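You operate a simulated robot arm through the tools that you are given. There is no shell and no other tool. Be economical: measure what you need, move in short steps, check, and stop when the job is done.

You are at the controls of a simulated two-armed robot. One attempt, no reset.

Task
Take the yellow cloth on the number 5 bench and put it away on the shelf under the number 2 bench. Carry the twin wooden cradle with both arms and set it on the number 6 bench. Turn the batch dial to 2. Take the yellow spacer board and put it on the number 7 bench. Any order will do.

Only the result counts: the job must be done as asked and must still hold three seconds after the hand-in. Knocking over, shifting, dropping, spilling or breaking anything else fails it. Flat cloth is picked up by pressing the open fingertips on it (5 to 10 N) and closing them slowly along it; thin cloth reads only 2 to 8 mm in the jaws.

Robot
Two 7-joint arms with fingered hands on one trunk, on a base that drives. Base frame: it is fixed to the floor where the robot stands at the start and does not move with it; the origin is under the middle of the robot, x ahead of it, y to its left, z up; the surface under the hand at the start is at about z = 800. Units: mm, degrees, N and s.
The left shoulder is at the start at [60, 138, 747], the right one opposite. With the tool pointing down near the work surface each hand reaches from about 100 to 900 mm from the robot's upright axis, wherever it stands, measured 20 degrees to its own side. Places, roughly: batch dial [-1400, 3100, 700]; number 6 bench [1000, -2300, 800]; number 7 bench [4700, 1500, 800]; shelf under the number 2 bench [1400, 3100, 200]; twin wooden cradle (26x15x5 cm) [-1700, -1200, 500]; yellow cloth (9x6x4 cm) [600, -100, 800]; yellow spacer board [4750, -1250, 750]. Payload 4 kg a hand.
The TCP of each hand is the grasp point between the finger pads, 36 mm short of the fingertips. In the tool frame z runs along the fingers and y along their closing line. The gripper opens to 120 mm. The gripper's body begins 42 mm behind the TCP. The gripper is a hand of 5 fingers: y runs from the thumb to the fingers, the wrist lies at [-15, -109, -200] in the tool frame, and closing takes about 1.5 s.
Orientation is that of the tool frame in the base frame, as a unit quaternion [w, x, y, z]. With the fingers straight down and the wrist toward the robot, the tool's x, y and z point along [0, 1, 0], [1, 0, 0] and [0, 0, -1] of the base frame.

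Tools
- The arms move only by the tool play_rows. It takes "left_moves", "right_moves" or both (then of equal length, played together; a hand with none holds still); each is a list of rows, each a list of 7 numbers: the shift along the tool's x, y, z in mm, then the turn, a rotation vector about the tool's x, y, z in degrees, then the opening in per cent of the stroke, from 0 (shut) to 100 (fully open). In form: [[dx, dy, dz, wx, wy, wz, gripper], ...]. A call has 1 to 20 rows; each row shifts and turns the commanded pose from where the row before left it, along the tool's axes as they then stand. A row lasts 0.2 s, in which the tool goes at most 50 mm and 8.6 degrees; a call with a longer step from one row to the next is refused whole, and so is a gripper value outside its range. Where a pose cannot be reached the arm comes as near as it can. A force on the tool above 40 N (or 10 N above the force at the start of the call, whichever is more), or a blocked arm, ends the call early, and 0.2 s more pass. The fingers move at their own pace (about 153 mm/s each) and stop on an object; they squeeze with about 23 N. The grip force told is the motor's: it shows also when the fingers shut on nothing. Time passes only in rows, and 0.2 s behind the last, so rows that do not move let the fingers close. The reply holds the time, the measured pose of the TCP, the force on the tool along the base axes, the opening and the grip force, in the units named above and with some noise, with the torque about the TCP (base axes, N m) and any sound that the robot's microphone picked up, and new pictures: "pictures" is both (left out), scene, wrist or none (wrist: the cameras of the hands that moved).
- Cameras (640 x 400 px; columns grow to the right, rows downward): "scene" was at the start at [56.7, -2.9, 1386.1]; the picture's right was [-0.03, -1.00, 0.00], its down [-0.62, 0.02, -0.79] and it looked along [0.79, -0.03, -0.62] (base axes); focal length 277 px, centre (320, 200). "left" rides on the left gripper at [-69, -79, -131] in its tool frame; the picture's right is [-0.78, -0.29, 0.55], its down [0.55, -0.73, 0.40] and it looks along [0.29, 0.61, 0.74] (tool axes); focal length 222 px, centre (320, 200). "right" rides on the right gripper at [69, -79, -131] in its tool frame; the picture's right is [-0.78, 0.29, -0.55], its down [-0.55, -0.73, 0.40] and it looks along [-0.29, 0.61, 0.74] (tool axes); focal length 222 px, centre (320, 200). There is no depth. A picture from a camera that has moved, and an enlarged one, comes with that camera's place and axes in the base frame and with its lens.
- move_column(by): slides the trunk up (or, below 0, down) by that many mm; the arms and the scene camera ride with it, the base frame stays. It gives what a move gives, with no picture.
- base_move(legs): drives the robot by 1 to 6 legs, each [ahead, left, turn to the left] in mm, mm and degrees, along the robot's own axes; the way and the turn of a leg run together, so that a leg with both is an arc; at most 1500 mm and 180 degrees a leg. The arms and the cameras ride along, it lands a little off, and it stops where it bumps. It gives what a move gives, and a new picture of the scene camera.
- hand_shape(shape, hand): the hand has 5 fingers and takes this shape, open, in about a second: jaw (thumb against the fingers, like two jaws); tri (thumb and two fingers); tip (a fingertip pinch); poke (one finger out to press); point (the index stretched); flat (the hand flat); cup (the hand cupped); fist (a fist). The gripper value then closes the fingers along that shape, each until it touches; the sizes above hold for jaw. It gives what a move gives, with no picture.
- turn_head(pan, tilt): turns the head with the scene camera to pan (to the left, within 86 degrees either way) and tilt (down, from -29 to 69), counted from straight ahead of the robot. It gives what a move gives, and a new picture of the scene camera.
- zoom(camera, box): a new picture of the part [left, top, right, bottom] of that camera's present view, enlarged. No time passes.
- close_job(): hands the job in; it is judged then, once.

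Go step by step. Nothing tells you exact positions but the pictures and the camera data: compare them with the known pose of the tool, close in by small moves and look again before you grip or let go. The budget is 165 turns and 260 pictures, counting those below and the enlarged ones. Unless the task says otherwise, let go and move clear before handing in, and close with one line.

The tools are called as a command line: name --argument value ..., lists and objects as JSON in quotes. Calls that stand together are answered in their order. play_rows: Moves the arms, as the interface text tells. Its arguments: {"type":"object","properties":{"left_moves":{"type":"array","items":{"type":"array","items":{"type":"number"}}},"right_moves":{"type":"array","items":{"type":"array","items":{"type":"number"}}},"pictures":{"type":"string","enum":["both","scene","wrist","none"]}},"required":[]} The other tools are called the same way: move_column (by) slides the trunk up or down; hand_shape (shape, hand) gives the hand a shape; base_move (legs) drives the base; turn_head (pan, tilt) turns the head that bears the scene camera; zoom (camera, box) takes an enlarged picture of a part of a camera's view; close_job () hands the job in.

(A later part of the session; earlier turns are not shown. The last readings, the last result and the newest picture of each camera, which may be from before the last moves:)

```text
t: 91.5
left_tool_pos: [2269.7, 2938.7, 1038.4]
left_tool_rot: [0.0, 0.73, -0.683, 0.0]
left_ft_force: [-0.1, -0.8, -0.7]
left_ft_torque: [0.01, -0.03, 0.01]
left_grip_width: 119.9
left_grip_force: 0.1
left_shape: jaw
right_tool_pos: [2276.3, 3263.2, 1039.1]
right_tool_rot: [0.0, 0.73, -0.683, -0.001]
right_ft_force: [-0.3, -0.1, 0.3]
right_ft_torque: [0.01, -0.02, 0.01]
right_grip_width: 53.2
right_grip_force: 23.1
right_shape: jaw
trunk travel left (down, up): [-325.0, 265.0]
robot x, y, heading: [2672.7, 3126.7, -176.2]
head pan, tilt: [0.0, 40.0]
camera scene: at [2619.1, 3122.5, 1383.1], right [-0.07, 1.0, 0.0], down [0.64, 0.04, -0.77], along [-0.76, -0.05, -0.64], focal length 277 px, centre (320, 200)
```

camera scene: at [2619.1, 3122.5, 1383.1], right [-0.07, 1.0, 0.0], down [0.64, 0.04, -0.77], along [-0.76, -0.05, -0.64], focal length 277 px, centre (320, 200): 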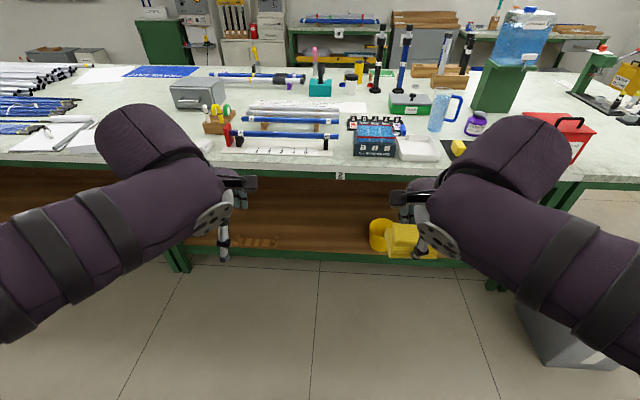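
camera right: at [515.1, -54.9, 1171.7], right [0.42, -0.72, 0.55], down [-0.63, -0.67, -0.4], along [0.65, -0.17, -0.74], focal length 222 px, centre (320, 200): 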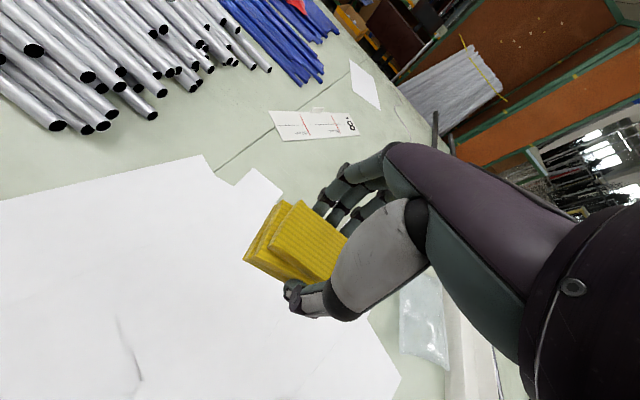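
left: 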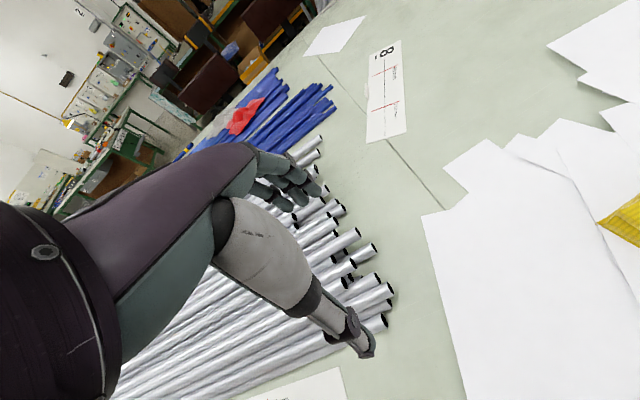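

I'm facing the number 2 bench (label "2"); the shelf has a yellow cup near y≈3400 and something flat near y≈2690. I'll place at y≈3010. First lower the trunk and the right hand while clear of the bench.

base_move --legs '[[0, 280, -3.8]]'

move_column --by -320

play_rows --right_moves '[[0, 0, 45, 0, 0, 0, 0], [0, 0, 45, 0, 0, 0, 0], [0, 0, 45, 0, 0, 0, 0], [0, 0, 45, 0, 0, 0, 0], [0, 0, 45, 0, 0, 0, 0], [0, 0, 45, 0, 0, 0, 0], [0, 0, 45, 0, 0, 0, 0], [0, 0, 45, 0, 0, 0, 0], [0, 0, 30, 0, 0, 0, 0], [0, 0, 0, 0, 0, 0, 0]]' --left_moves '[[0, -25, -30, 0, 0, 0, 100], [0, -25, -30, 0, 0, 0, 100], [0, -25, -30, 0, 0, 0, 100], [0, -25, -30, 0, 0, 0, 100], [0, 0, -30, 0, 0, 0, 100], [0, 0, -30, 0, 0, 0, 100], [0, 0, 0, 0, 0, 0, 100], [0, 0, 0, 0, 0, 0, 100], [0, 0, 0, 0, 0, 0, 100], [0, 0, 0, 0, 0, 0, 100]]'

```text
t: 93.5
left_tool_pos: [2264.3, 2688.5, 1037.9]
left_tool_rot: [0.0, -0.704, 0.71, 0.0]
left_ft_force: [0.2, -0.7, -0.2]
left_ft_torque: [-0.02, 0.03, 0.01]
left_grip_width: 119.9
left_grip_force: 0.1
left_shape: jaw
right_tool_pos: [2298.6, 3012.1, 1038.9]
right_tool_rot: [0.0, -0.705, 0.709, 0.001]
right_ft_force: [-0.4, -0.5, -1.0]
right_ft_torque: [0.02, 0.02, -0.01]
right_grip_width: 53.3
right_grip_force: 23.0
right_shape: jaw
trunk travel left (down, up): [-325.0, 265.0]
robot x, y, heading: [2678.4, 2848.0, 179.4]
head pan, tilt: [0.0, 40.0]
camera scene: at [2627.3, 2846.2, 1383.1], right [0.01, 1.0, 0.0], down [0.64, 0.0, -0.77], along [-0.77, 0.01, -0.64], focal length 277 px, centre (320, 200)
```

scene: 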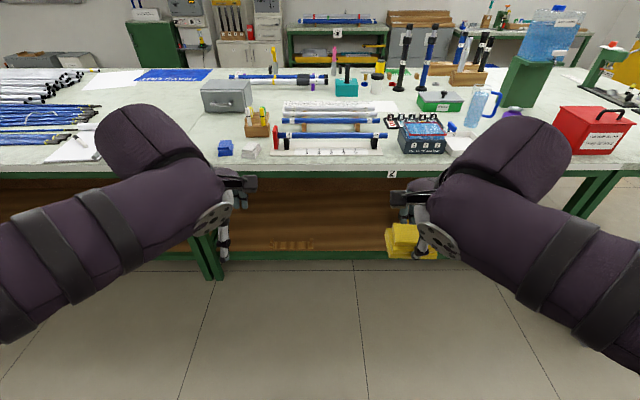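

```text
t: 96.6
left_tool_pos: [2263.0, 2688.1, 719.5]
left_tool_rot: [0.0, -0.705, 0.709, 0.0]
left_ft_force: [-0.1, 0.2, -0.5]
left_ft_torque: [-0.02, 0.02, -0.02]
left_grip_width: 119.8
left_grip_force: 0.0
left_shape: jaw
right_tool_pos: [2296.8, 3012.4, 719.3]
right_tool_rot: [0.001, -0.705, 0.709, 0.0]
right_ft_force: [-0.3, 0.3, -1.0]
right_ft_torque: [-0.02, 0.05, 0.02]
right_grip_width: 53.4
right_grip_force: 23.1
right_shape: jaw
trunk travel left (down, up): [-5.0, 585.0]
robot x, y, heading: [2682.0, 2844.1, 179.6]
head pan, tilt: [0.0, 40.0]
```

```text
t: 98.8
left_tool_pos: [2364.6, 2689.1, 895.9]
left_tool_rot: [-0.001, -0.705, 0.71, 0.0]
left_ft_force: [-0.5, -0.2, 0.1]
left_ft_torque: [0.0, 0.0, -0.01]
left_grip_width: 119.7
left_grip_force: 0.1
left_shape: jaw
right_tool_pos: [2266.5, 2995.6, 340.2]
right_tool_rot: [0.002, -0.704, 0.71, 0.001]
right_ft_force: [-0.9, -0.3, -0.9]
right_ft_torque: [-0.01, 0.0, 0.04]
right_grip_width: 53.3
right_grip_force: 23.0
right_shape: jaw
right hand out of reach, approached as far as the arm can: row 8, 9
trunk travel left (down, up): [-5.0, 585.0]
robot x, y, heading: [2679.1, 2847.8, 179.6]
head pan, tilt: [0.0, 40.0]
camera scene: at [2627.3, 2846.8, 1063.1], right [0.01, 1.0, 0.0], down [0.64, 0.0, -0.77], along [-0.77, 0.01, -0.64], focal length 277 px, centre (320, 200)
camera right: at [2344.9, 2924.6, 471.8], right [-0.29, 0.79, 0.55], down [0.74, 0.55, -0.39], along [-0.61, 0.29, -0.74], focal length 222 px, centre (320, 200)
camera left: at [2443.7, 2758.5, 1029.8], right [0.3, 0.78, -0.55], down [0.73, -0.55, -0.4], along [-0.61, -0.28, -0.74], focal length 222 px, centre (320, 200)
```

scene: 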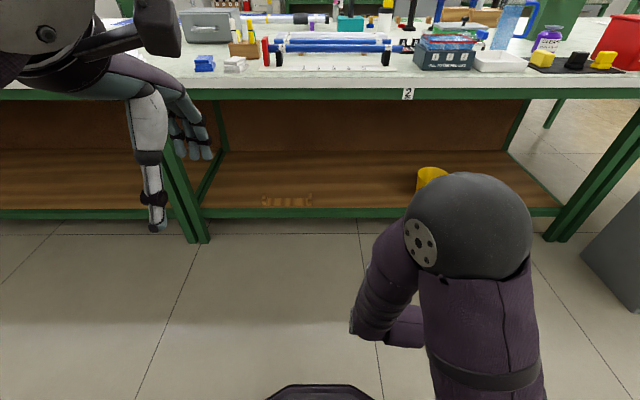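
right: 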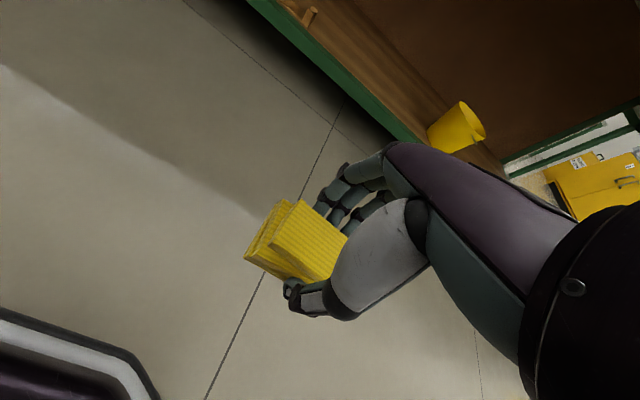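
left: 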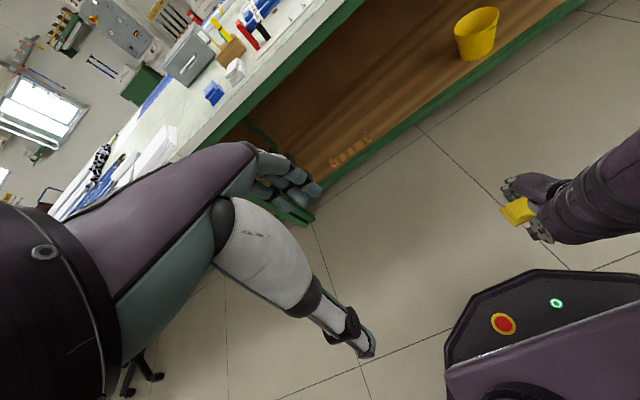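

Shelf top is about z≈215, x 1130–1690. I drive forward with the cloth held above shelf height.

base_move --legs '[[380, 0, 0]]'

```text
t: 101.2
left_tool_pos: [1986.3, 2688.9, 898.1]
left_tool_rot: [0.0, -0.706, 0.708, 0.0]
left_ft_force: [1.1, 0.1, 0.6]
left_ft_torque: [-0.01, -0.01, -0.04]
left_grip_width: 119.6
left_grip_force: 0.1
left_shape: jaw
right_tool_pos: [1887.0, 2997.1, 340.6]
right_tool_rot: [0.002, -0.705, 0.709, 0.0]
right_ft_force: [0.8, -0.1, 0.1]
right_ft_torque: [-0.01, -0.01, 0.01]
right_grip_width: 53.2
right_grip_force: 22.9
right_shape: jaw
trunk travel left (down, up): [-5.0, 585.0]
robot x, y, heading: [2306.6, 2848.9, 179.9]
head pan, tilt: [0.0, 40.0]
camera scene: at [2248.3, 2848.5, 1063.1], right [0.0, 1.0, 0.0], down [0.64, 0.0, -0.77], along [-0.77, 0.0, -0.64], focal length 277 px, centre (320, 200)
```

scene: 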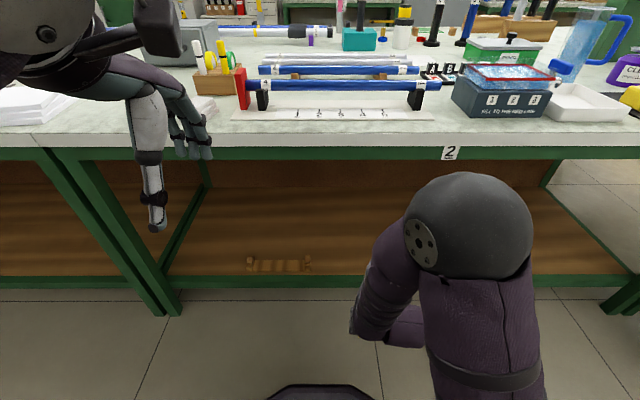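

play_rows --right_moves '[[0, 30, 0, 0, 0, 0, 0], [0, 30, 0, 0, 0, 0, 0], [0, 30, 0, 0, 0, 0, 0], [0, 30, 0, 0, 0, 0, 0], [0, 0, 0, 0, 0, 0, 0]]'

```text
t: 102.4
left_tool_pos: [1986.8, 2691.3, 896.9]
left_tool_rot: [0.0, -0.706, 0.708, 0.0]
left_ft_force: [0.7, 0.1, 0.3]
left_ft_torque: [0.05, 0.0, 0.01]
left_grip_width: 119.7
left_grip_force: 0.0
left_shape: jaw
right_tool_pos: [1769.4, 2998.0, 340.8]
right_tool_rot: [0.003, -0.705, 0.709, -0.001]
right_ft_force: [-0.9, 0.5, -0.1]
right_ft_torque: [0.02, 0.0, -0.01]
right_grip_width: 53.4
right_grip_force: 22.9
right_shape: jaw
trunk travel left (down, up): [-5.0, 585.0]
robot x, y, heading: [2303.3, 2845.3, 179.8]
head pan, tilt: [0.0, 40.0]
camera scene: at [2248.2, 2848.5, 1063.1], right [0.0, 1.0, 0.0], down [0.64, 0.0, -0.77], along [-0.77, 0.0, -0.64], focal length 277 px, centre (320, 200)
camera right: at [1846.8, 2928.1, 471.8], right [-0.29, 0.78, 0.55], down [0.74, 0.55, -0.39], along [-0.61, 0.29, -0.74], focal length 222 px, centre (320, 200)
```

scene: 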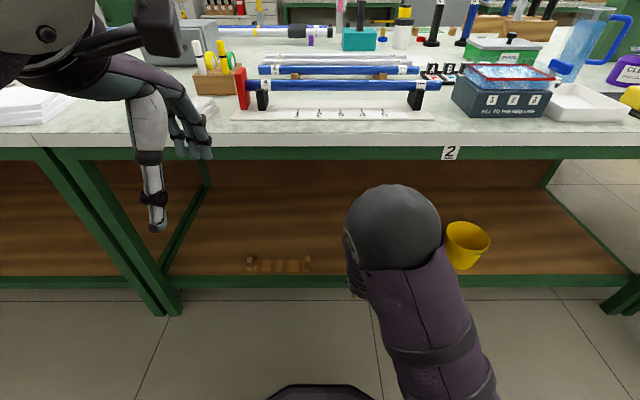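
right: 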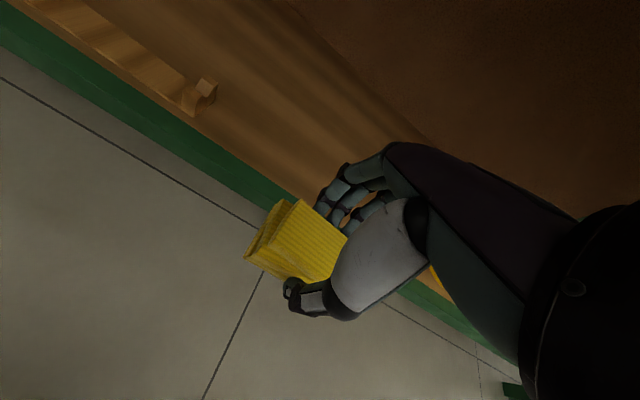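

play_rows --right_moves '[[0, 40, 0, 0, 0, 0, 0], [0, 40, 0, 0, 0, 0, 0], [0, 40, 0, 0, 0, 0, 0], [0, 40, 0, 0, 0, 0, 0], [0, 40, 0, 0, 0, 0, 0], [0, 20, 0, 0, 0, 0, 0], [0, 0, 0, 0, 0, 0, 0]]'

```text
t: 104.0
left_tool_pos: [1985.6, 2689.1, 896.7]
left_tool_rot: [-0.001, -0.706, 0.708, 0.0]
left_ft_force: [0.2, 0.0, -0.9]
left_ft_torque: [-0.01, 0.01, -0.03]
left_grip_width: 119.7
left_grip_force: 0.1
left_shape: jaw
right_tool_pos: [1597.6, 2986.2, 350.1]
right_tool_rot: [0.002, -0.705, 0.709, 0.001]
right_ft_force: [0.4, 0.0, 0.1]
right_ft_torque: [0.02, 0.01, -0.01]
right_grip_width: 52.7
right_grip_force: 22.8
right_shape: jaw
right hand out of reach, approached as far as the arm can: row 5, 6
trunk travel left (down, up): [-5.0, 585.0]
robot x, y, heading: [2302.2, 2850.5, 180.0]
head pan, tilt: [0.0, 40.0]
camera scene: at [2248.2, 2848.5, 1063.1], right [0.0, 1.0, 0.0], down [0.64, 0.0, -0.77], along [-0.77, 0.0, -0.64], focal length 277 px, centre (320, 200)
camera right: at [1674.8, 2915.6, 481.9], right [-0.29, 0.78, 0.55], down [0.74, 0.55, -0.39], along [-0.61, 0.29, -0.74], focal length 222 px, centre (320, 200)
```

scene: 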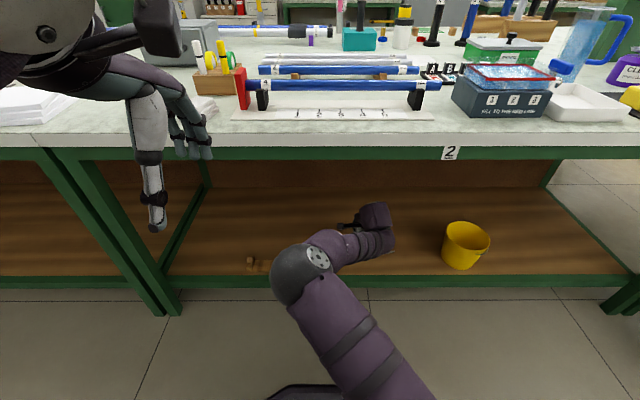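
right: 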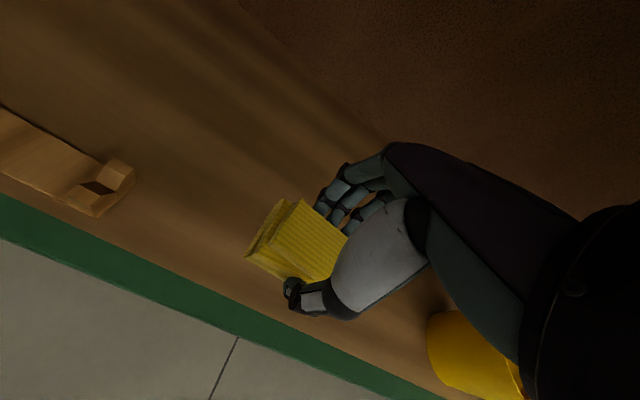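

base_move --legs '[[90, 0, 0]]'

play_rows --right_moves '[[0, -5, 25, 0, 0, 0, 0], [0, 0, 25, 0, 0, 0, 0], [0, 0, 0, 0, 0, 0, 0], [0, 0, 0, 0, 0, 0, 0]]'

```text
t: 105.1
left_tool_pos: [1896.0, 2690.8, 897.5]
left_tool_rot: [0.0, -0.705, 0.709, 0.0]
left_ft_force: [0.0, 0.7, -0.2]
left_ft_torque: [0.04, 0.01, -0.02]
left_grip_width: 119.8
left_grip_force: 0.1
left_shape: jaw
right_tool_pos: [1507.3, 2986.8, 350.6]
right_tool_rot: [0.003, -0.705, 0.709, 0.0]
right_ft_force: [-0.4, -0.4, -1.1]
right_ft_torque: [0.0, 0.01, 0.02]
right_grip_width: 52.8
right_grip_force: 22.5
right_shape: jaw
trunk travel left (down, up): [-5.0, 585.0]
robot x, y, heading: [2208.8, 2850.9, 179.7]
head pan, tilt: [0.0, 40.0]
camera scene: at [2157.7, 2848.9, 1063.1], right [0.0, 1.0, 0.0], down [0.64, 0.0, -0.77], along [-0.77, 0.0, -0.64], focal length 277 px, centre (320, 200)
```

scene: 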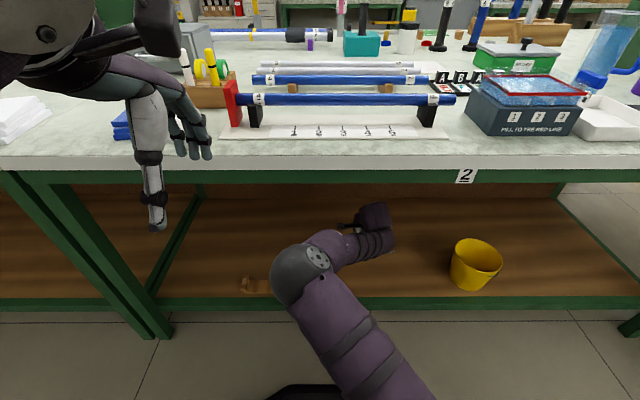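

```text
t: 106.1
left_tool_pos: [1894.4, 2690.5, 897.6]
left_tool_rot: [0.0, -0.706, 0.708, 0.0]
left_ft_force: [0.0, -0.6, -0.6]
left_ft_torque: [0.01, 0.01, 0.01]
left_grip_width: 119.8
left_grip_force: 0.1
left_shape: jaw
right_tool_pos: [1526.7, 2978.6, 307.3]
right_tool_rot: [0.002, -0.705, 0.71, 0.002]
right_ft_force: [0.6, -0.3, 0.2]
right_ft_torque: [0.0, -0.04, -0.01]
right_grip_width: 53.2
right_grip_force: 22.9
right_shape: jaw
right hand out of reach, approached as far as the arm can: row 1, 2
trunk travel left (down, up): [-5.0, 585.0]
robot x, y, heading: [2210.6, 2848.1, 179.6]
head pan, tilt: [0.0, 40.0]
camera scene: at [2157.6, 2848.9, 1063.1], right [0.0, 1.0, 0.0], down [0.64, 0.0, -0.77], along [-0.77, 0.0, -0.64], focal length 277 px, centre (320, 200)
camera right: at [1605.5, 2908.6, 439.3], right [-0.29, 0.78, 0.55], down [0.74, 0.55, -0.39], along [-0.61, 0.29, -0.74], focal length 222 px, centre (320, 200)
```

scene: 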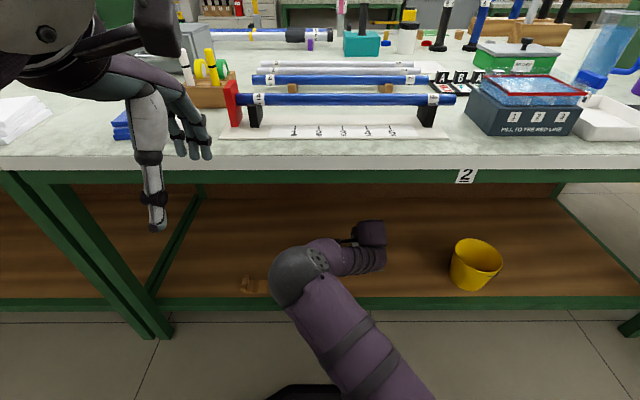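
right: 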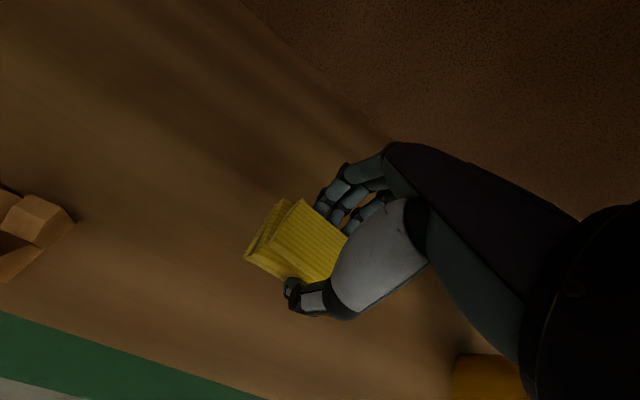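

play_rows --right_moves '[[0, -15, 8, 0, 0, 0, 0], [0, -10, 8, 0, 0, 0, 0], [0, 0, 6, 0, 0, 0, 0], [0, 0, 5, 0, 0, 0, 0], [0, 0, 0, 0, 0, 0, 0]]'

```text
t: 107.3
left_tool_pos: [1896.1, 2690.5, 897.3]
left_tool_rot: [0.0, -0.706, 0.708, 0.0]
left_ft_force: [0.2, 0.5, -0.1]
left_ft_torque: [-0.01, -0.01, -0.01]
left_grip_width: 119.7
left_grip_force: 0.0
left_shape: jaw
right_tool_pos: [1553.2, 2980.0, 280.8]
right_tool_rot: [0.002, -0.704, 0.71, 0.0]
right_ft_force: [-0.3, 0.3, -1.0]
right_ft_torque: [-0.01, -0.01, 0.0]
right_grip_width: 53.0
right_grip_force: 23.0
right_shape: jaw
trunk travel left (down, up): [-5.0, 585.0]
robot x, y, heading: [2212.1, 2850.4, 179.9]
head pan, tilt: [0.0, 40.0]
camera scene: at [2157.6, 2848.9, 1063.1], right [0.0, 1.0, 0.0], down [0.64, 0.0, -0.77], along [-0.77, 0.0, -0.64], focal length 277 px, centre (320, 200)
camera right: at [1630.3, 2909.4, 412.7], right [-0.29, 0.79, 0.55], down [0.74, 0.55, -0.39], along [-0.61, 0.29, -0.74], focal length 222 px, centre (320, 200)
```

scene: 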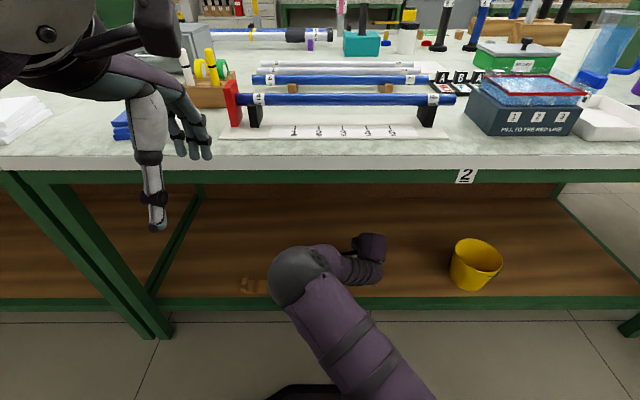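
right: 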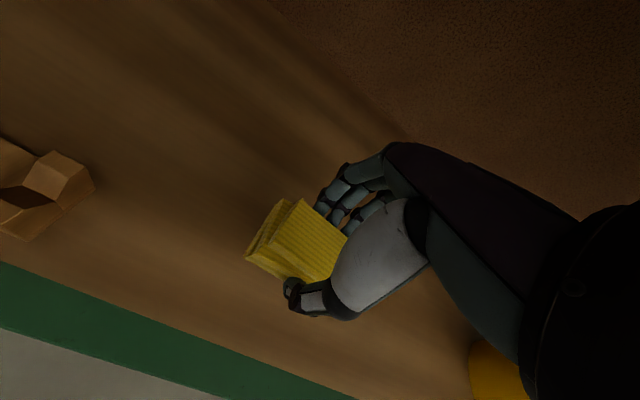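

Now I creep down watching for contact.

play_rows --right_moves '[[0, 0, 4, 0, 0, 0, 0], [0, 0, 4, 0, 0, 0, 0], [0, 0, 4, 0, 0, 0, 0], [0, 0, 0, 0, 0, 0, 0]]' --pictures "none"

play_rows --right_moves '[[0, 0, 3, 0, 0, 0, 0], [0, 0, 3, 0, 0, 0, 0], [0, 0, 0, 0, 0, 0, 0]]' --pictures "wrist"

```text
t: 108.3
left_tool_pos: [1895.9, 2690.8, 897.1]
left_tool_rot: [-0.001, -0.706, 0.708, 0.0]
left_ft_force: [-1.7, 1.2, 0.4]
left_ft_torque: [0.0, 0.01, -0.04]
left_grip_width: 119.8
left_grip_force: 0.0
left_shape: jaw
right_tool_pos: [1555.5, 2977.1, 272.9]
right_tool_rot: [0.002, -0.705, 0.709, -0.001]
right_ft_force: [0.3, 0.2, -0.7]
right_ft_torque: [0.01, -0.02, -0.03]
right_grip_width: 53.0
right_grip_force: 23.2
right_shape: jaw
right hand out of reach, approached as far as the arm can: row 2
trunk travel left (down, up): [-5.0, 585.0]
robot x, y, heading: [2211.1, 2850.8, 179.9]
head pan, tilt: [0.0, 40.0]
```

```text
t: 109.1
left_tool_pos: [1895.5, 2691.3, 897.5]
left_tool_rot: [0.0, -0.706, 0.709, 0.0]
left_ft_force: [-0.2, 0.4, -0.3]
left_ft_torque: [0.01, -0.01, 0.02]
left_grip_width: 119.7
left_grip_force: 0.0
left_shape: jaw
right_tool_pos: [1557.1, 2975.4, 269.3]
right_tool_rot: [0.003, -0.706, 0.709, 0.0]
right_ft_force: [0.5, 0.0, 0.0]
right_ft_torque: [-0.02, 0.01, 0.0]
right_grip_width: 52.9
right_grip_force: 22.8
right_shape: jaw
right hand out of reach, approached as far as the arm can: row 1
trunk travel left (down, up): [-5.0, 585.0]
robot x, y, heading: [2211.2, 2845.3, 179.6]
head pan, tilt: [0.0, 40.0]
camera right: at [1636.5, 2904.7, 400.5], right [-0.29, 0.78, 0.55], down [0.74, 0.55, -0.39], along [-0.61, 0.29, -0.74], focal length 222 px, centre (320, 200)
```

right: 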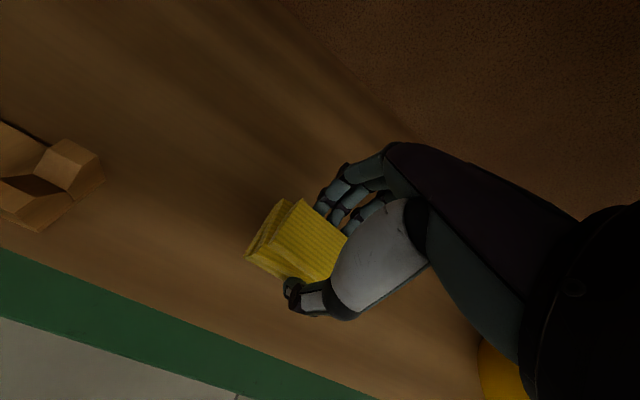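

base_move --legs '[[70, 0, 0]]'

play_rows --right_moves '[[0, -30, 0, 0, 0, 0, 0], [0, -30, 0, 0, 0, 0, 0], [0, 0, 4, 0, 0, 0, 0], [0, 0, 4, 0, 0, 0, 0], [0, 0, 0, 0, 0, 0, 0]]' --pictures "wrist"

```text
t: 110.2
left_tool_pos: [1825.1, 2690.7, 896.8]
left_tool_rot: [-0.001, -0.706, 0.708, 0.0]
left_ft_force: [-0.4, 0.1, 0.4]
left_ft_torque: [0.0, -0.01, -0.01]
left_grip_width: 119.8
left_grip_force: 0.2
left_shape: jaw
right_tool_pos: [1487.5, 2974.9, 268.8]
right_tool_rot: [0.003, -0.705, 0.709, 0.0]
right_ft_force: [-0.2, -0.5, -0.6]
right_ft_torque: [0.01, -0.01, -0.02]
right_grip_width: 52.9
right_grip_force: 22.7
right_shape: jaw
trunk travel left (down, up): [-5.0, 585.0]
robot x, y, heading: [2141.2, 2851.4, 179.8]
head pan, tilt: [0.0, 40.0]
camera scene: at [2087.1, 2849.2, 1063.1], right [0.0, 1.0, 0.0], down [0.64, 0.0, -0.77], along [-0.77, 0.0, -0.64], focal length 277 px, centre (320, 200)
```

scene: 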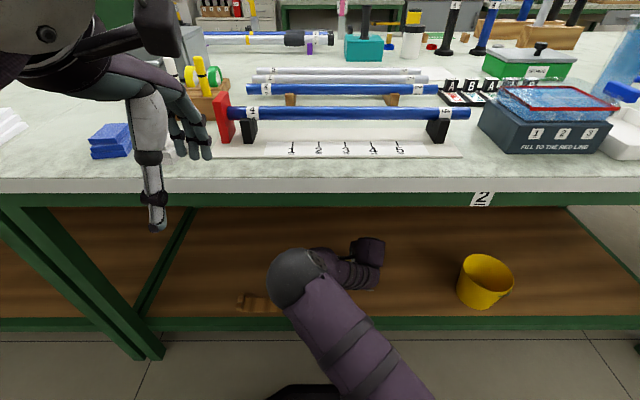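

```text
t: 111.3
left_tool_pos: [1824.7, 2690.8, 896.0]
left_tool_rot: [0.0, -0.706, 0.708, 0.0]
left_ft_force: [0.4, 0.0, 0.0]
left_ft_torque: [-0.01, 0.01, -0.01]
left_grip_width: 120.1
left_grip_force: 0.0
left_shape: jaw
right_tool_pos: [1547.9, 2975.2, 260.5]
right_tool_rot: [0.003, -0.705, 0.709, 0.0]
right_ft_force: [-0.7, 0.6, -0.8]
right_ft_torque: [0.01, -0.02, -0.01]
right_grip_width: 52.9
right_grip_force: 23.2
right_shape: jaw
trunk travel left (down, up): [-5.0, 585.0]
robot x, y, heading: [2141.6, 2850.2, 179.9]
head pan, tilt: [0.0, 40.0]
camera right: at [1626.5, 2904.8, 392.7], right [-0.29, 0.78, 0.55], down [0.74, 0.55, -0.39], along [-0.61, 0.29, -0.74], focal length 222 px, centre (320, 200)
```

right: 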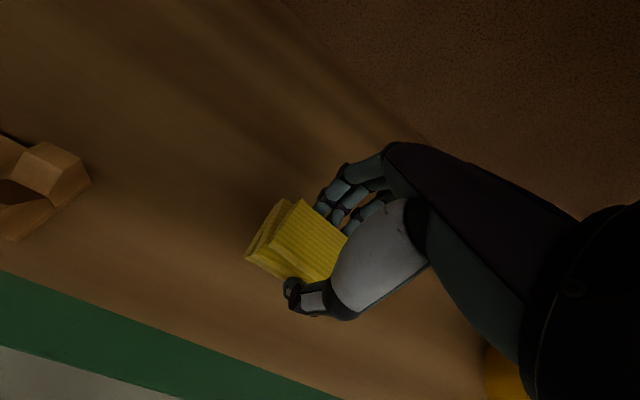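

play_rows --right_moves '[[0, 0, 4, 0, 0, 0, 0], [0, 0, 4, 0, 0, 0, 0], [0, 0, 0, 0, 0, 0, 0]]' --pictures "none"

play_rows --right_moves '[[0, 0, 4, 0, 0, 0, 0], [0, 0, 4, 0, 0, 0, 0], [0, 0, 0, 0, 0, 0, 0]]' --pictures "wrist"

```text
t: 112.2
left_tool_pos: [1825.4, 2690.2, 896.3]
left_tool_rot: [0.0, -0.706, 0.708, -0.001]
left_ft_force: [0.2, -0.4, 0.2]
left_ft_torque: [0.02, -0.01, 0.01]
left_grip_width: 119.9
left_grip_force: 0.1
left_shape: jaw
right_tool_pos: [1548.2, 2975.6, 251.8]
right_tool_rot: [0.002, -0.705, 0.709, 0.0]
right_ft_force: [-0.6, 0.5, -0.1]
right_ft_torque: [0.01, 0.03, -0.01]
right_grip_width: 52.7
right_grip_force: 23.0
right_shape: jaw
trunk travel left (down, up): [-5.0, 585.0]
robot x, y, heading: [2143.8, 2849.1, 180.0]
head pan, tilt: [0.0, 40.0]
```

```text
t: 113.0
left_tool_pos: [1825.2, 2691.5, 896.5]
left_tool_rot: [0.0, -0.706, 0.708, 0.001]
left_ft_force: [0.2, 0.2, -0.2]
left_ft_torque: [-0.04, -0.03, -0.02]
left_grip_width: 119.7
left_grip_force: 0.1
left_shape: jaw
right_tool_pos: [1548.0, 2975.3, 245.1]
right_tool_rot: [0.002, -0.705, 0.709, 0.0]
right_ft_force: [-0.5, -1.2, -0.3]
right_ft_torque: [0.0, -0.02, 0.01]
right_grip_width: 52.9
right_grip_force: 22.5
right_shape: jaw
trunk travel left (down, up): [-5.0, 585.0]
robot x, y, heading: [2142.0, 2846.4, 179.7]
head pan, tilt: [0.0, 40.0]
camera right: at [1625.7, 2904.3, 376.5], right [-0.29, 0.78, 0.55], down [0.74, 0.55, -0.39], along [-0.61, 0.29, -0.74], focal length 222 px, centre (320, 200)
```

right: 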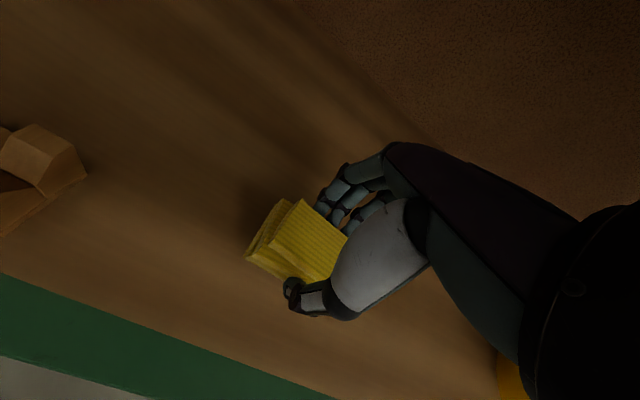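

play_rows --right_moves '[[0, 0, 4, 0, 0, 0, 0], [0, 0, 4, 0, 0, 0, 0], [0, 0, 4, 0, 0, 0, 0], [0, 0, 0, 0, 0, 0, 0]]' --pictures "none"

play_rows --right_moves '[[0, 0, 4, 0, 0, 0, 0], [0, 0, 4, 0, 0, 0, 0], [0, 0, 0, 0, 0, 0, 0]]' --pictures "both"

```text
t: 114.0
left_tool_pos: [1825.0, 2690.1, 896.6]
left_tool_rot: [0.0, -0.706, 0.708, 0.0]
left_ft_force: [-0.5, -0.3, 0.5]
left_ft_torque: [0.0, 0.0, 0.0]
left_grip_width: 119.7
left_grip_force: 0.0
left_shape: jaw
right_tool_pos: [1548.7, 2973.9, 234.0]
right_tool_rot: [0.003, -0.705, 0.709, 0.0]
right_ft_force: [-0.1, 0.1, -0.6]
right_ft_torque: [0.0, 0.05, 0.0]
right_grip_width: 52.9
right_grip_force: 22.9
right_shape: jaw
trunk travel left (down, up): [-5.0, 585.0]
robot x, y, heading: [2143.4, 2846.6, 179.6]
head pan, tilt: [0.0, 40.0]
```

```text
t: 114.8
left_tool_pos: [1824.7, 2690.9, 896.5]
left_tool_rot: [-0.001, -0.706, 0.708, 0.0]
left_ft_force: [0.1, -0.5, -0.3]
left_ft_torque: [0.02, -0.01, -0.04]
left_grip_width: 119.8
left_grip_force: 0.0
left_shape: jaw
right_tool_pos: [1549.0, 2974.0, 225.4]
right_tool_rot: [0.002, -0.705, 0.709, 0.0]
right_ft_force: [0.3, 0.1, -0.5]
right_ft_torque: [0.01, -0.01, 0.0]
right_grip_width: 52.9
right_grip_force: 22.8
right_shape: jaw
trunk travel left (down, up): [-5.0, 585.0]
robot x, y, heading: [2144.3, 2847.9, 179.9]
head pan, tilt: [0.0, 40.0]
camera scene: at [2087.0, 2849.2, 1063.1], right [0.0, 1.0, 0.0], down [0.64, 0.0, -0.77], along [-0.77, 0.0, -0.64], focal length 277 px, centre (320, 200)
camera right: at [1626.3, 2903.9, 357.0], right [-0.29, 0.78, 0.55], down [0.74, 0.55, -0.39], along [-0.61, 0.29, -0.74], focal length 222 px, centre (320, 200)
```

scene: 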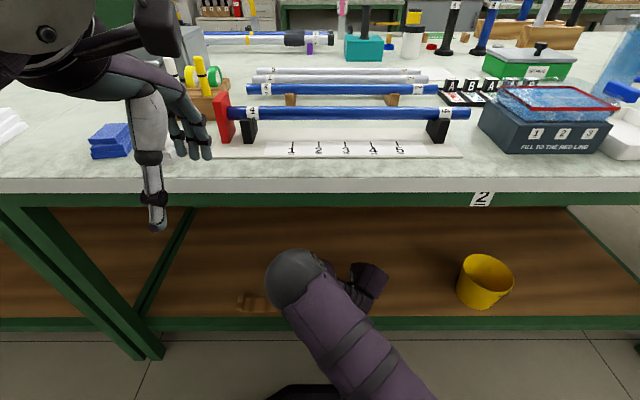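
right: 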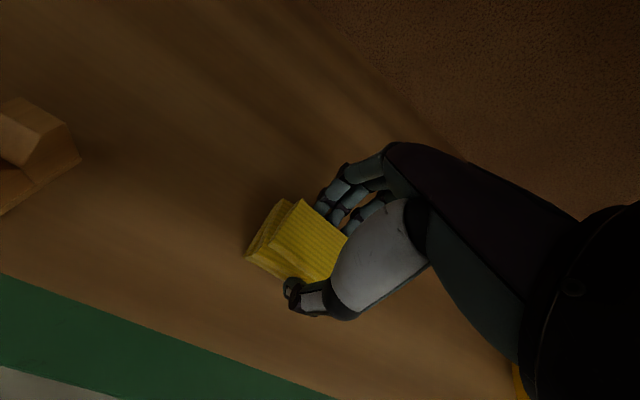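

Triangulating puts the shelf nearer z≈150. Continuing down.

play_rows --right_moves '[[0, 0, 5, 0, 0, 0, 0], [0, 0, 5, 0, 0, 0, 0], [0, 0, 5, 0, 0, 0, 0], [0, 0, 0, 0, 0, 0, 0]]' --pictures "none"

play_rows --right_moves '[[0, 0, 3, 0, 0, 0, 0], [0, 0, 3, 0, 0, 0, 0], [0, 0, 0, 0, 0, 0, 0]]' --pictures "none"

play_rows --right_moves '[[0, 0, 3, 0, 0, 0, 0], [0, 0, 3, 0, 0, 0, 0], [0, 0, 0, 0, 0, 0, 0]]' --pictures "wrist"

```text
t: 115.8
left_tool_pos: [1826.8, 2689.7, 898.0]
left_tool_rot: [0.0, -0.705, 0.709, 0.001]
left_ft_force: [-0.4, 0.3, -0.5]
left_ft_torque: [0.01, 0.02, -0.02]
left_grip_width: 119.5
left_grip_force: 0.1
left_shape: jaw
right_tool_pos: [1549.8, 2970.8, 220.2]
right_tool_rot: [0.0, -0.705, 0.709, 0.003]
right_ft_force: [-3.7, 4.1, 38.0]
right_ft_torque: [0.22, 0.34, -0.05]
right_grip_width: 55.1
right_grip_force: 23.0
right_shape: jaw
right hand out of reach, approached as far as the arm can: row 2, 3
trunk travel left (down, up): [-5.0, 585.0]
robot x, y, heading: [2138.5, 2849.1, 179.9]
head pan, tilt: [0.0, 40.0]
```

```text
t: 116.4
left_tool_pos: [1825.3, 2692.2, 896.3]
left_tool_rot: [0.0, -0.706, 0.708, 0.0]
left_ft_force: [0.0, -1.3, 0.5]
left_ft_torque: [-0.01, -0.05, -0.01]
left_grip_width: 119.5
left_grip_force: 0.0
left_shape: jaw
right_tool_pos: [1550.1, 2972.2, 220.2]
right_tool_rot: [-0.004, -0.704, 0.71, 0.006]
right_ft_force: [1.9, 1.3, 24.6]
right_ft_torque: [0.04, -0.14, 0.03]
right_grip_width: 54.1
right_grip_force: 23.1
right_shape: jaw
right hand out of reach, approached as far as the arm can: row 2
trunk travel left (down, up): [-5.0, 585.0]
robot x, y, heading: [2140.8, 2847.3, 179.9]
head pan, tilt: [0.0, 40.0]
stopped in row 3 (right hand): the force on the tool passed its limit at 49 N (the readings are from after the stop); the commanded pose is now the measured one
```

```text
t: 117.0
left_tool_pos: [1826.9, 2691.7, 898.5]
left_tool_rot: [0.001, -0.706, 0.708, 0.001]
left_ft_force: [0.2, -0.2, -0.4]
left_ft_torque: [-0.01, 0.03, -0.02]
left_grip_width: 119.7
left_grip_force: 0.1
left_shape: jaw
right_tool_pos: [1548.3, 2970.7, 220.6]
right_tool_rot: [-0.006, -0.703, 0.712, 0.008]
right_ft_force: [3.2, 2.0, 21.1]
right_ft_torque: [0.03, -0.32, 0.06]
right_grip_width: 54.0
right_grip_force: 22.7
right_shape: jaw
right hand out of reach, approached as far as the arm can: row 2
trunk travel left (down, up): [-5.0, 585.0]
robot x, y, heading: [2140.2, 2847.8, 179.5]
head pan, tilt: [0.0, 40.0]
stopped in row 3 (right hand): the force on the tool passed its limit at 41 N (the readings are from after the stop); the commanded pose is now the measured one
camera right: at [1629.2, 2899.7, 350.2], right [-0.27, 0.79, 0.56], down [0.73, 0.54, -0.41], along [-0.62, 0.3, -0.72], focal length 222 px, centre (320, 200)
```

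right: 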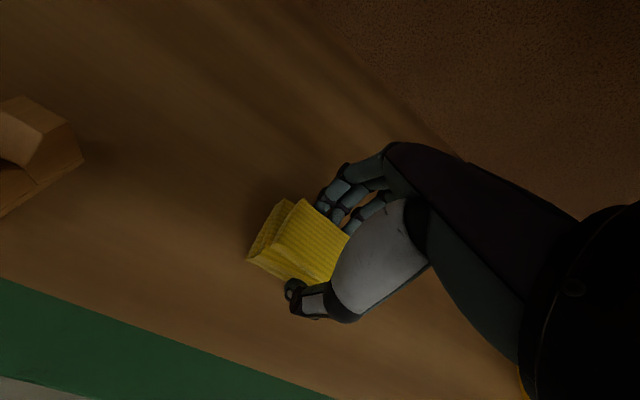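

Contact at TCP z≈221. I raise slightly to relax, then open and lift.

play_rows --right_moves '[[0, 0, -1, 0, 0, 0, 20], [0, 0, 0, 0, 0, 0, 50], [0, 0, 0, 0, 0, 0, 75], [0, 0, 0, 0, 0, 0, 100], [0, 0, 0, 0, 0, 0, 100], [0, 0, -15, 0, 0, 0, 100], [0, 0, -25, 0, 0, 0, 100], [0, 0, -30, 0, 0, 0, 100], [0, 0, -30, 0, 0, 0, 100], [0, 0, 0, 0, 0, 0, 100]]'

```text
t: 119.2
left_tool_pos: [1825.0, 2692.0, 896.1]
left_tool_rot: [0.0, -0.706, 0.708, 0.001]
left_ft_force: [0.0, 0.0, -0.1]
left_ft_torque: [-0.01, -0.04, -0.02]
left_grip_width: 119.9
left_grip_force: 0.1
left_shape: jaw
right_tool_pos: [1552.7, 2971.0, 319.6]
right_tool_rot: [-0.004, -0.703, 0.711, 0.006]
right_ft_force: [0.4, 0.4, 0.0]
right_ft_torque: [-0.01, -0.01, 0.01]
right_grip_width: 119.5
right_grip_force: 0.1
right_shape: jaw
trunk travel left (down, up): [-5.0, 585.0]
robot x, y, heading: [2143.9, 2851.0, 179.3]
head pan, tilt: [0.0, 40.0]
camera scene: at [2087.0, 2849.3, 1063.1], right [0.0, 1.0, 0.0], down [0.64, 0.0, -0.77], along [-0.77, 0.0, -0.64], focal length 277 px, centre (320, 200)
camera right: at [1632.6, 2898.8, 449.5], right [-0.28, 0.79, 0.55], down [0.74, 0.54, -0.4], along [-0.62, 0.3, -0.73], focal length 222 px, centre (320, 200)
```

scene: 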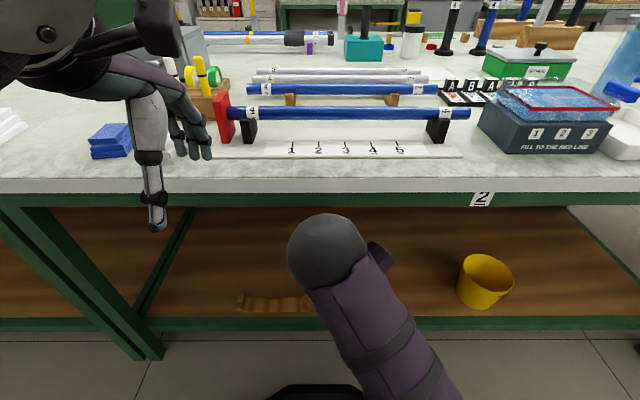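
right: 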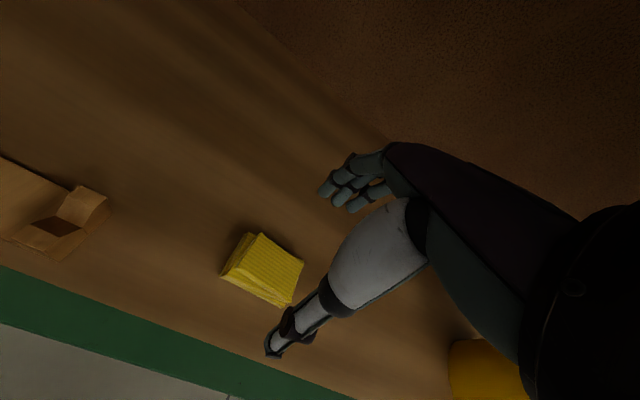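

The cloth rests on the shelf. I back out straight and raise the trunk and hands.

base_move --legs '[[-480, 0, 0]]'

play_rows --right_moves '[[0, -40, -40, 0, 0, 0, 100], [0, -40, -40, 0, 0, 0, 100], [0, -40, -40, 0, 0, 0, 100], [0, -30, -40, 0, 0, 0, 100], [0, 0, -40, 0, 0, 0, 100], [0, 0, -40, 0, 0, 0, 100], [0, 0, -40, 0, 0, 0, 100], [0, 0, -40, 0, 0, 0, 100]]' --pictures "none"

move_column --by 320

base_move --legs '[[0, 0, 170]]'

turn_head --pan -45 --tilt 20

```text
t: 122.0
left_tool_pos: [2297.4, 2689.1, 896.2]
left_tool_rot: [0.0, -0.703, 0.711, 0.0]
left_ft_force: [-0.2, 0.6, 0.3]
left_ft_torque: [0.02, 0.01, 0.0]
left_grip_width: 119.6
left_grip_force: 0.0
left_shape: jaw
right_tool_pos: [2027.7, 2970.4, 318.7]
right_tool_rot: [-0.003, -0.7, 0.714, 0.005]
right_ft_force: [0.5, -0.6, 0.3]
right_ft_torque: [-0.02, -0.01, 0.02]
right_grip_width: 119.6
right_grip_force: 0.1
right_shape: jaw
trunk travel left (down, up): [-5.0, 585.0]
robot x, y, heading: [2615.4, 2845.0, 179.6]
head pan, tilt: [0.0, 40.0]
camera scene: at [2560.7, 2845.7, 1063.1], right [0.01, 1.0, 0.0], down [0.64, -0.01, -0.77], along [-0.77, 0.01, -0.64], focal length 277 px, centre (320, 200)
```

scene: 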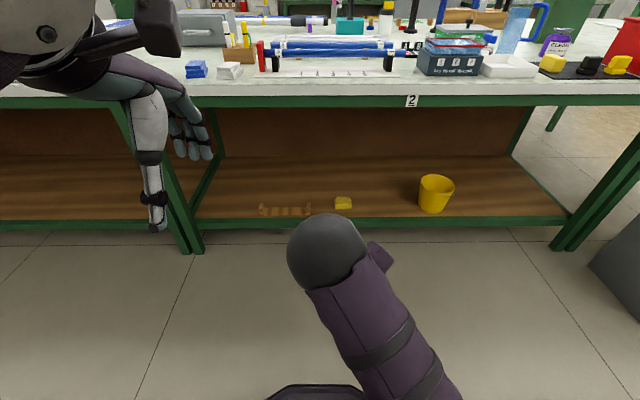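

```text
refused: row 1 steps farther than a row can; nothing moved
```

```text
t: 125.2
left_tool_pos: [2296.6, 2689.1, 1216.9]
left_tool_rot: [0.0, -0.702, 0.712, -0.001]
left_ft_force: [0.4, 0.3, 0.5]
left_ft_torque: [0.04, -0.02, -0.01]
left_grip_width: 119.7
left_grip_force: 0.1
left_shape: jaw
right_tool_pos: [2027.4, 2970.1, 638.9]
right_tool_rot: [-0.003, -0.701, 0.714, 0.006]
right_ft_force: [-0.1, 0.0, -0.3]
right_ft_torque: [-0.01, 0.01, 0.03]
right_grip_width: 119.5
right_grip_force: 0.1
right_shape: jaw
trunk travel left (down, up): [-325.0, 265.0]
robot x, y, heading: [2616.4, 2847.5, 179.1]
head pan, tilt: [0.0, 40.0]
```

```text
t: 132.5
left_tool_pos: [2956.6, 2942.4, 1217.3]
left_tool_rot: [0.0, 0.77, 0.638, -0.001]
left_ft_force: [-0.1, -0.4, 0.2]
left_ft_torque: [0.0, 0.02, -0.01]
left_grip_width: 119.8
left_grip_force: 0.1
left_shape: jaw
right_tool_pos: [3171.9, 2617.6, 639.0]
right_tool_rot: [0.007, 0.772, 0.635, 0.003]
right_ft_force: [-0.4, 0.2, 0.6]
right_ft_torque: [-0.01, 0.02, -0.01]
right_grip_width: 119.4
right_grip_force: 0.1
right_shape: jaw
trunk travel left (down, up): [-325.0, 265.0]
robot x, y, heading: [2615.0, 2843.8, -11.2]
head pan, tilt: [0.0, 40.0]
camera scene: at [2670.0, 2834.8, 1383.1], right [-0.19, -0.98, 0.0], down [-0.63, 0.12, -0.77], along [0.75, -0.14, -0.64], focal length 277 px, centre (320, 200)
```

scene: 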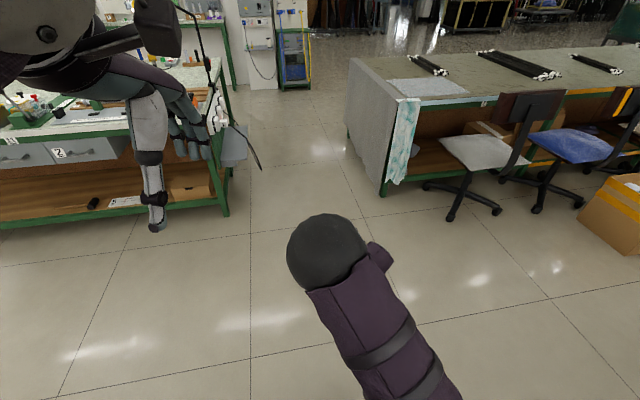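

```text
t: 133.7
left_tool_pos: [2956.2, 2940.9, 1217.4]
left_tool_rot: [-0.001, 0.771, 0.637, 0.0]
left_ft_force: [-0.1, 0.1, 1.2]
left_ft_torque: [0.01, 0.0, 0.0]
left_grip_width: 119.8
left_grip_force: 0.2
left_shape: jaw
right_tool_pos: [3172.6, 2617.5, 638.7]
right_tool_rot: [0.007, 0.772, 0.635, 0.003]
right_ft_force: [-0.4, -0.1, -0.4]
right_ft_torque: [0.02, -0.03, 0.02]
right_grip_width: 119.7
right_grip_force: 0.1
right_shape: jaw
trunk travel left (down, up): [-325.0, 265.0]
robot x, y, heading: [2615.4, 2843.4, -10.6]
head pan, tilt: [-45.0, 20.0]
camera scene: at [2638.8, 2773.7, 1414.5], right [-0.83, -0.56, 0.0], down [-0.19, 0.28, -0.94], along [0.53, -0.78, -0.34], focal length 277 px, centre (320, 200)
```

scene: 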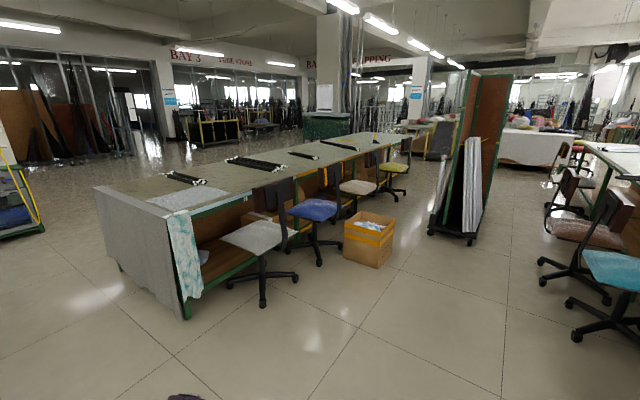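

I'll take the far side of the number 7 bench row (chairs are on this side). First I lift and retract the right hand and check the gap.

play_rows --right_moves '[[0, -20, -40, 0, 0, 0, 100], [0, -20, -40, 0, 0, 0, 100], [0, -20, -40, 0, 0, 0, 100], [0, -20, -40, 0, 0, 0, 100], [0, -20, -40, 0, 0, 0, 100], [0, -20, -40, 0, 0, 0, 100], [0, -20, -40, 0, 0, 0, 100], [0, -20, -40, 0, 0, 0, 100], [0, -20, -40, 0, 0, 0, 100], [0, -10, -40, 0, 0, 0, 100]]' --pictures "none"

base_move --legs '[[0, 0, 10.8], [1000, -180, 0]]'

turn_head --pan -25 --tilt 30

```text
t: 135.9
left_tool_pos: [2955.9, 2942.0, 1218.2]
left_tool_rot: [0.0, 0.771, 0.637, 0.001]
left_ft_force: [0.2, -0.3, -0.1]
left_ft_torque: [0.02, 0.02, -0.01]
left_grip_width: 119.5
left_grip_force: 0.1
left_shape: jaw
right_tool_pos: [2978.7, 2657.0, 1038.0]
right_tool_rot: [0.006, 0.772, 0.635, 0.003]
right_ft_force: [-0.6, -0.5, 0.6]
right_ft_torque: [-0.02, 0.01, -0.01]
right_grip_width: 119.8
right_grip_force: 0.1
right_shape: jaw
trunk travel left (down, up): [-325.0, 265.0]
robot x, y, heading: [2618.9, 2841.1, -10.7]
head pan, tilt: [-45.0, 20.0]
```

```text
t: 141.8
left_tool_pos: [3912.2, 2823.7, 1216.9]
left_tool_rot: [0.0, 0.706, 0.708, 0.0]
left_ft_force: [0.1, -0.5, 0.9]
left_ft_torque: [-0.01, 0.0, -0.02]
left_grip_width: 119.9
left_grip_force: 0.0
left_shape: jaw
right_tool_pos: [3988.3, 2548.0, 1037.8]
right_tool_rot: [0.007, 0.709, 0.706, 0.003]
right_ft_force: [-0.9, 0.4, 0.6]
right_ft_torque: [-0.02, -0.02, 0.0]
right_grip_width: 119.8
right_grip_force: 0.1
right_shape: jaw
trunk travel left (down, up): [-325.0, 265.0]
robot x, y, heading: [3596.3, 2664.1, -0.1]
head pan, tilt: [-45.0, 20.0]
camera scene: at [3631.6, 2598.1, 1414.5], right [-0.71, -0.71, 0.0], down [-0.24, 0.24, -0.94], along [0.67, -0.66, -0.34], focal length 277 px, centre (320, 200)
```

scene: 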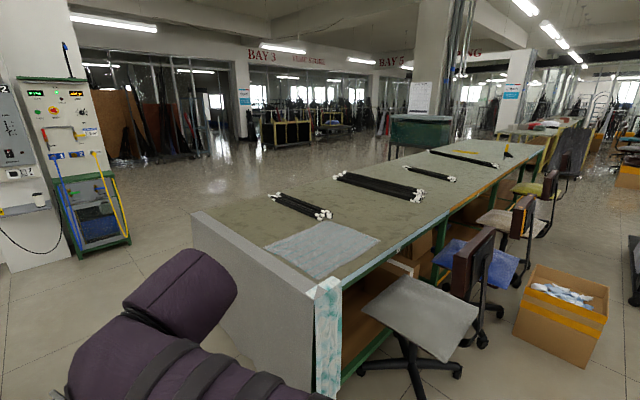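

```text
t: 142.6
left_tool_pos: [3911.4, 2823.2, 1216.7]
left_tool_rot: [0.0, 0.706, 0.708, 0.001]
left_ft_force: [-0.3, -0.2, -1.1]
left_ft_torque: [0.01, 0.02, 0.02]
left_grip_width: 119.6
left_grip_force: 0.0
left_shape: jaw
right_tool_pos: [3988.6, 2548.6, 1035.9]
right_tool_rot: [0.006, 0.709, 0.706, 0.004]
right_ft_force: [-0.2, 0.3, 0.8]
right_ft_torque: [0.02, -0.02, -0.01]
right_grip_width: 119.8
right_grip_force: 0.2
right_shape: jaw
trunk travel left (down, up): [-325.0, 265.0]
robot x, y, heading: [3599.3, 2664.3, 0.3]
head pan, tilt: [-25.0, 30.0]
camera scene: at [3647.5, 2625.7, 1398.5], right [-0.42, -0.91, 0.0], down [-0.45, 0.21, -0.87], along [0.79, -0.37, -0.5], focal length 277 px, centre (320, 200)
```

scene: 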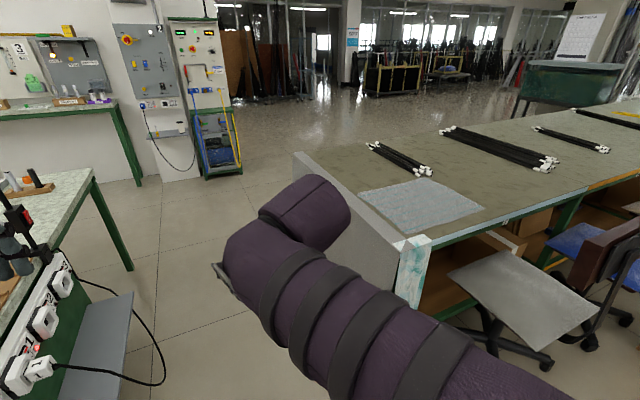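

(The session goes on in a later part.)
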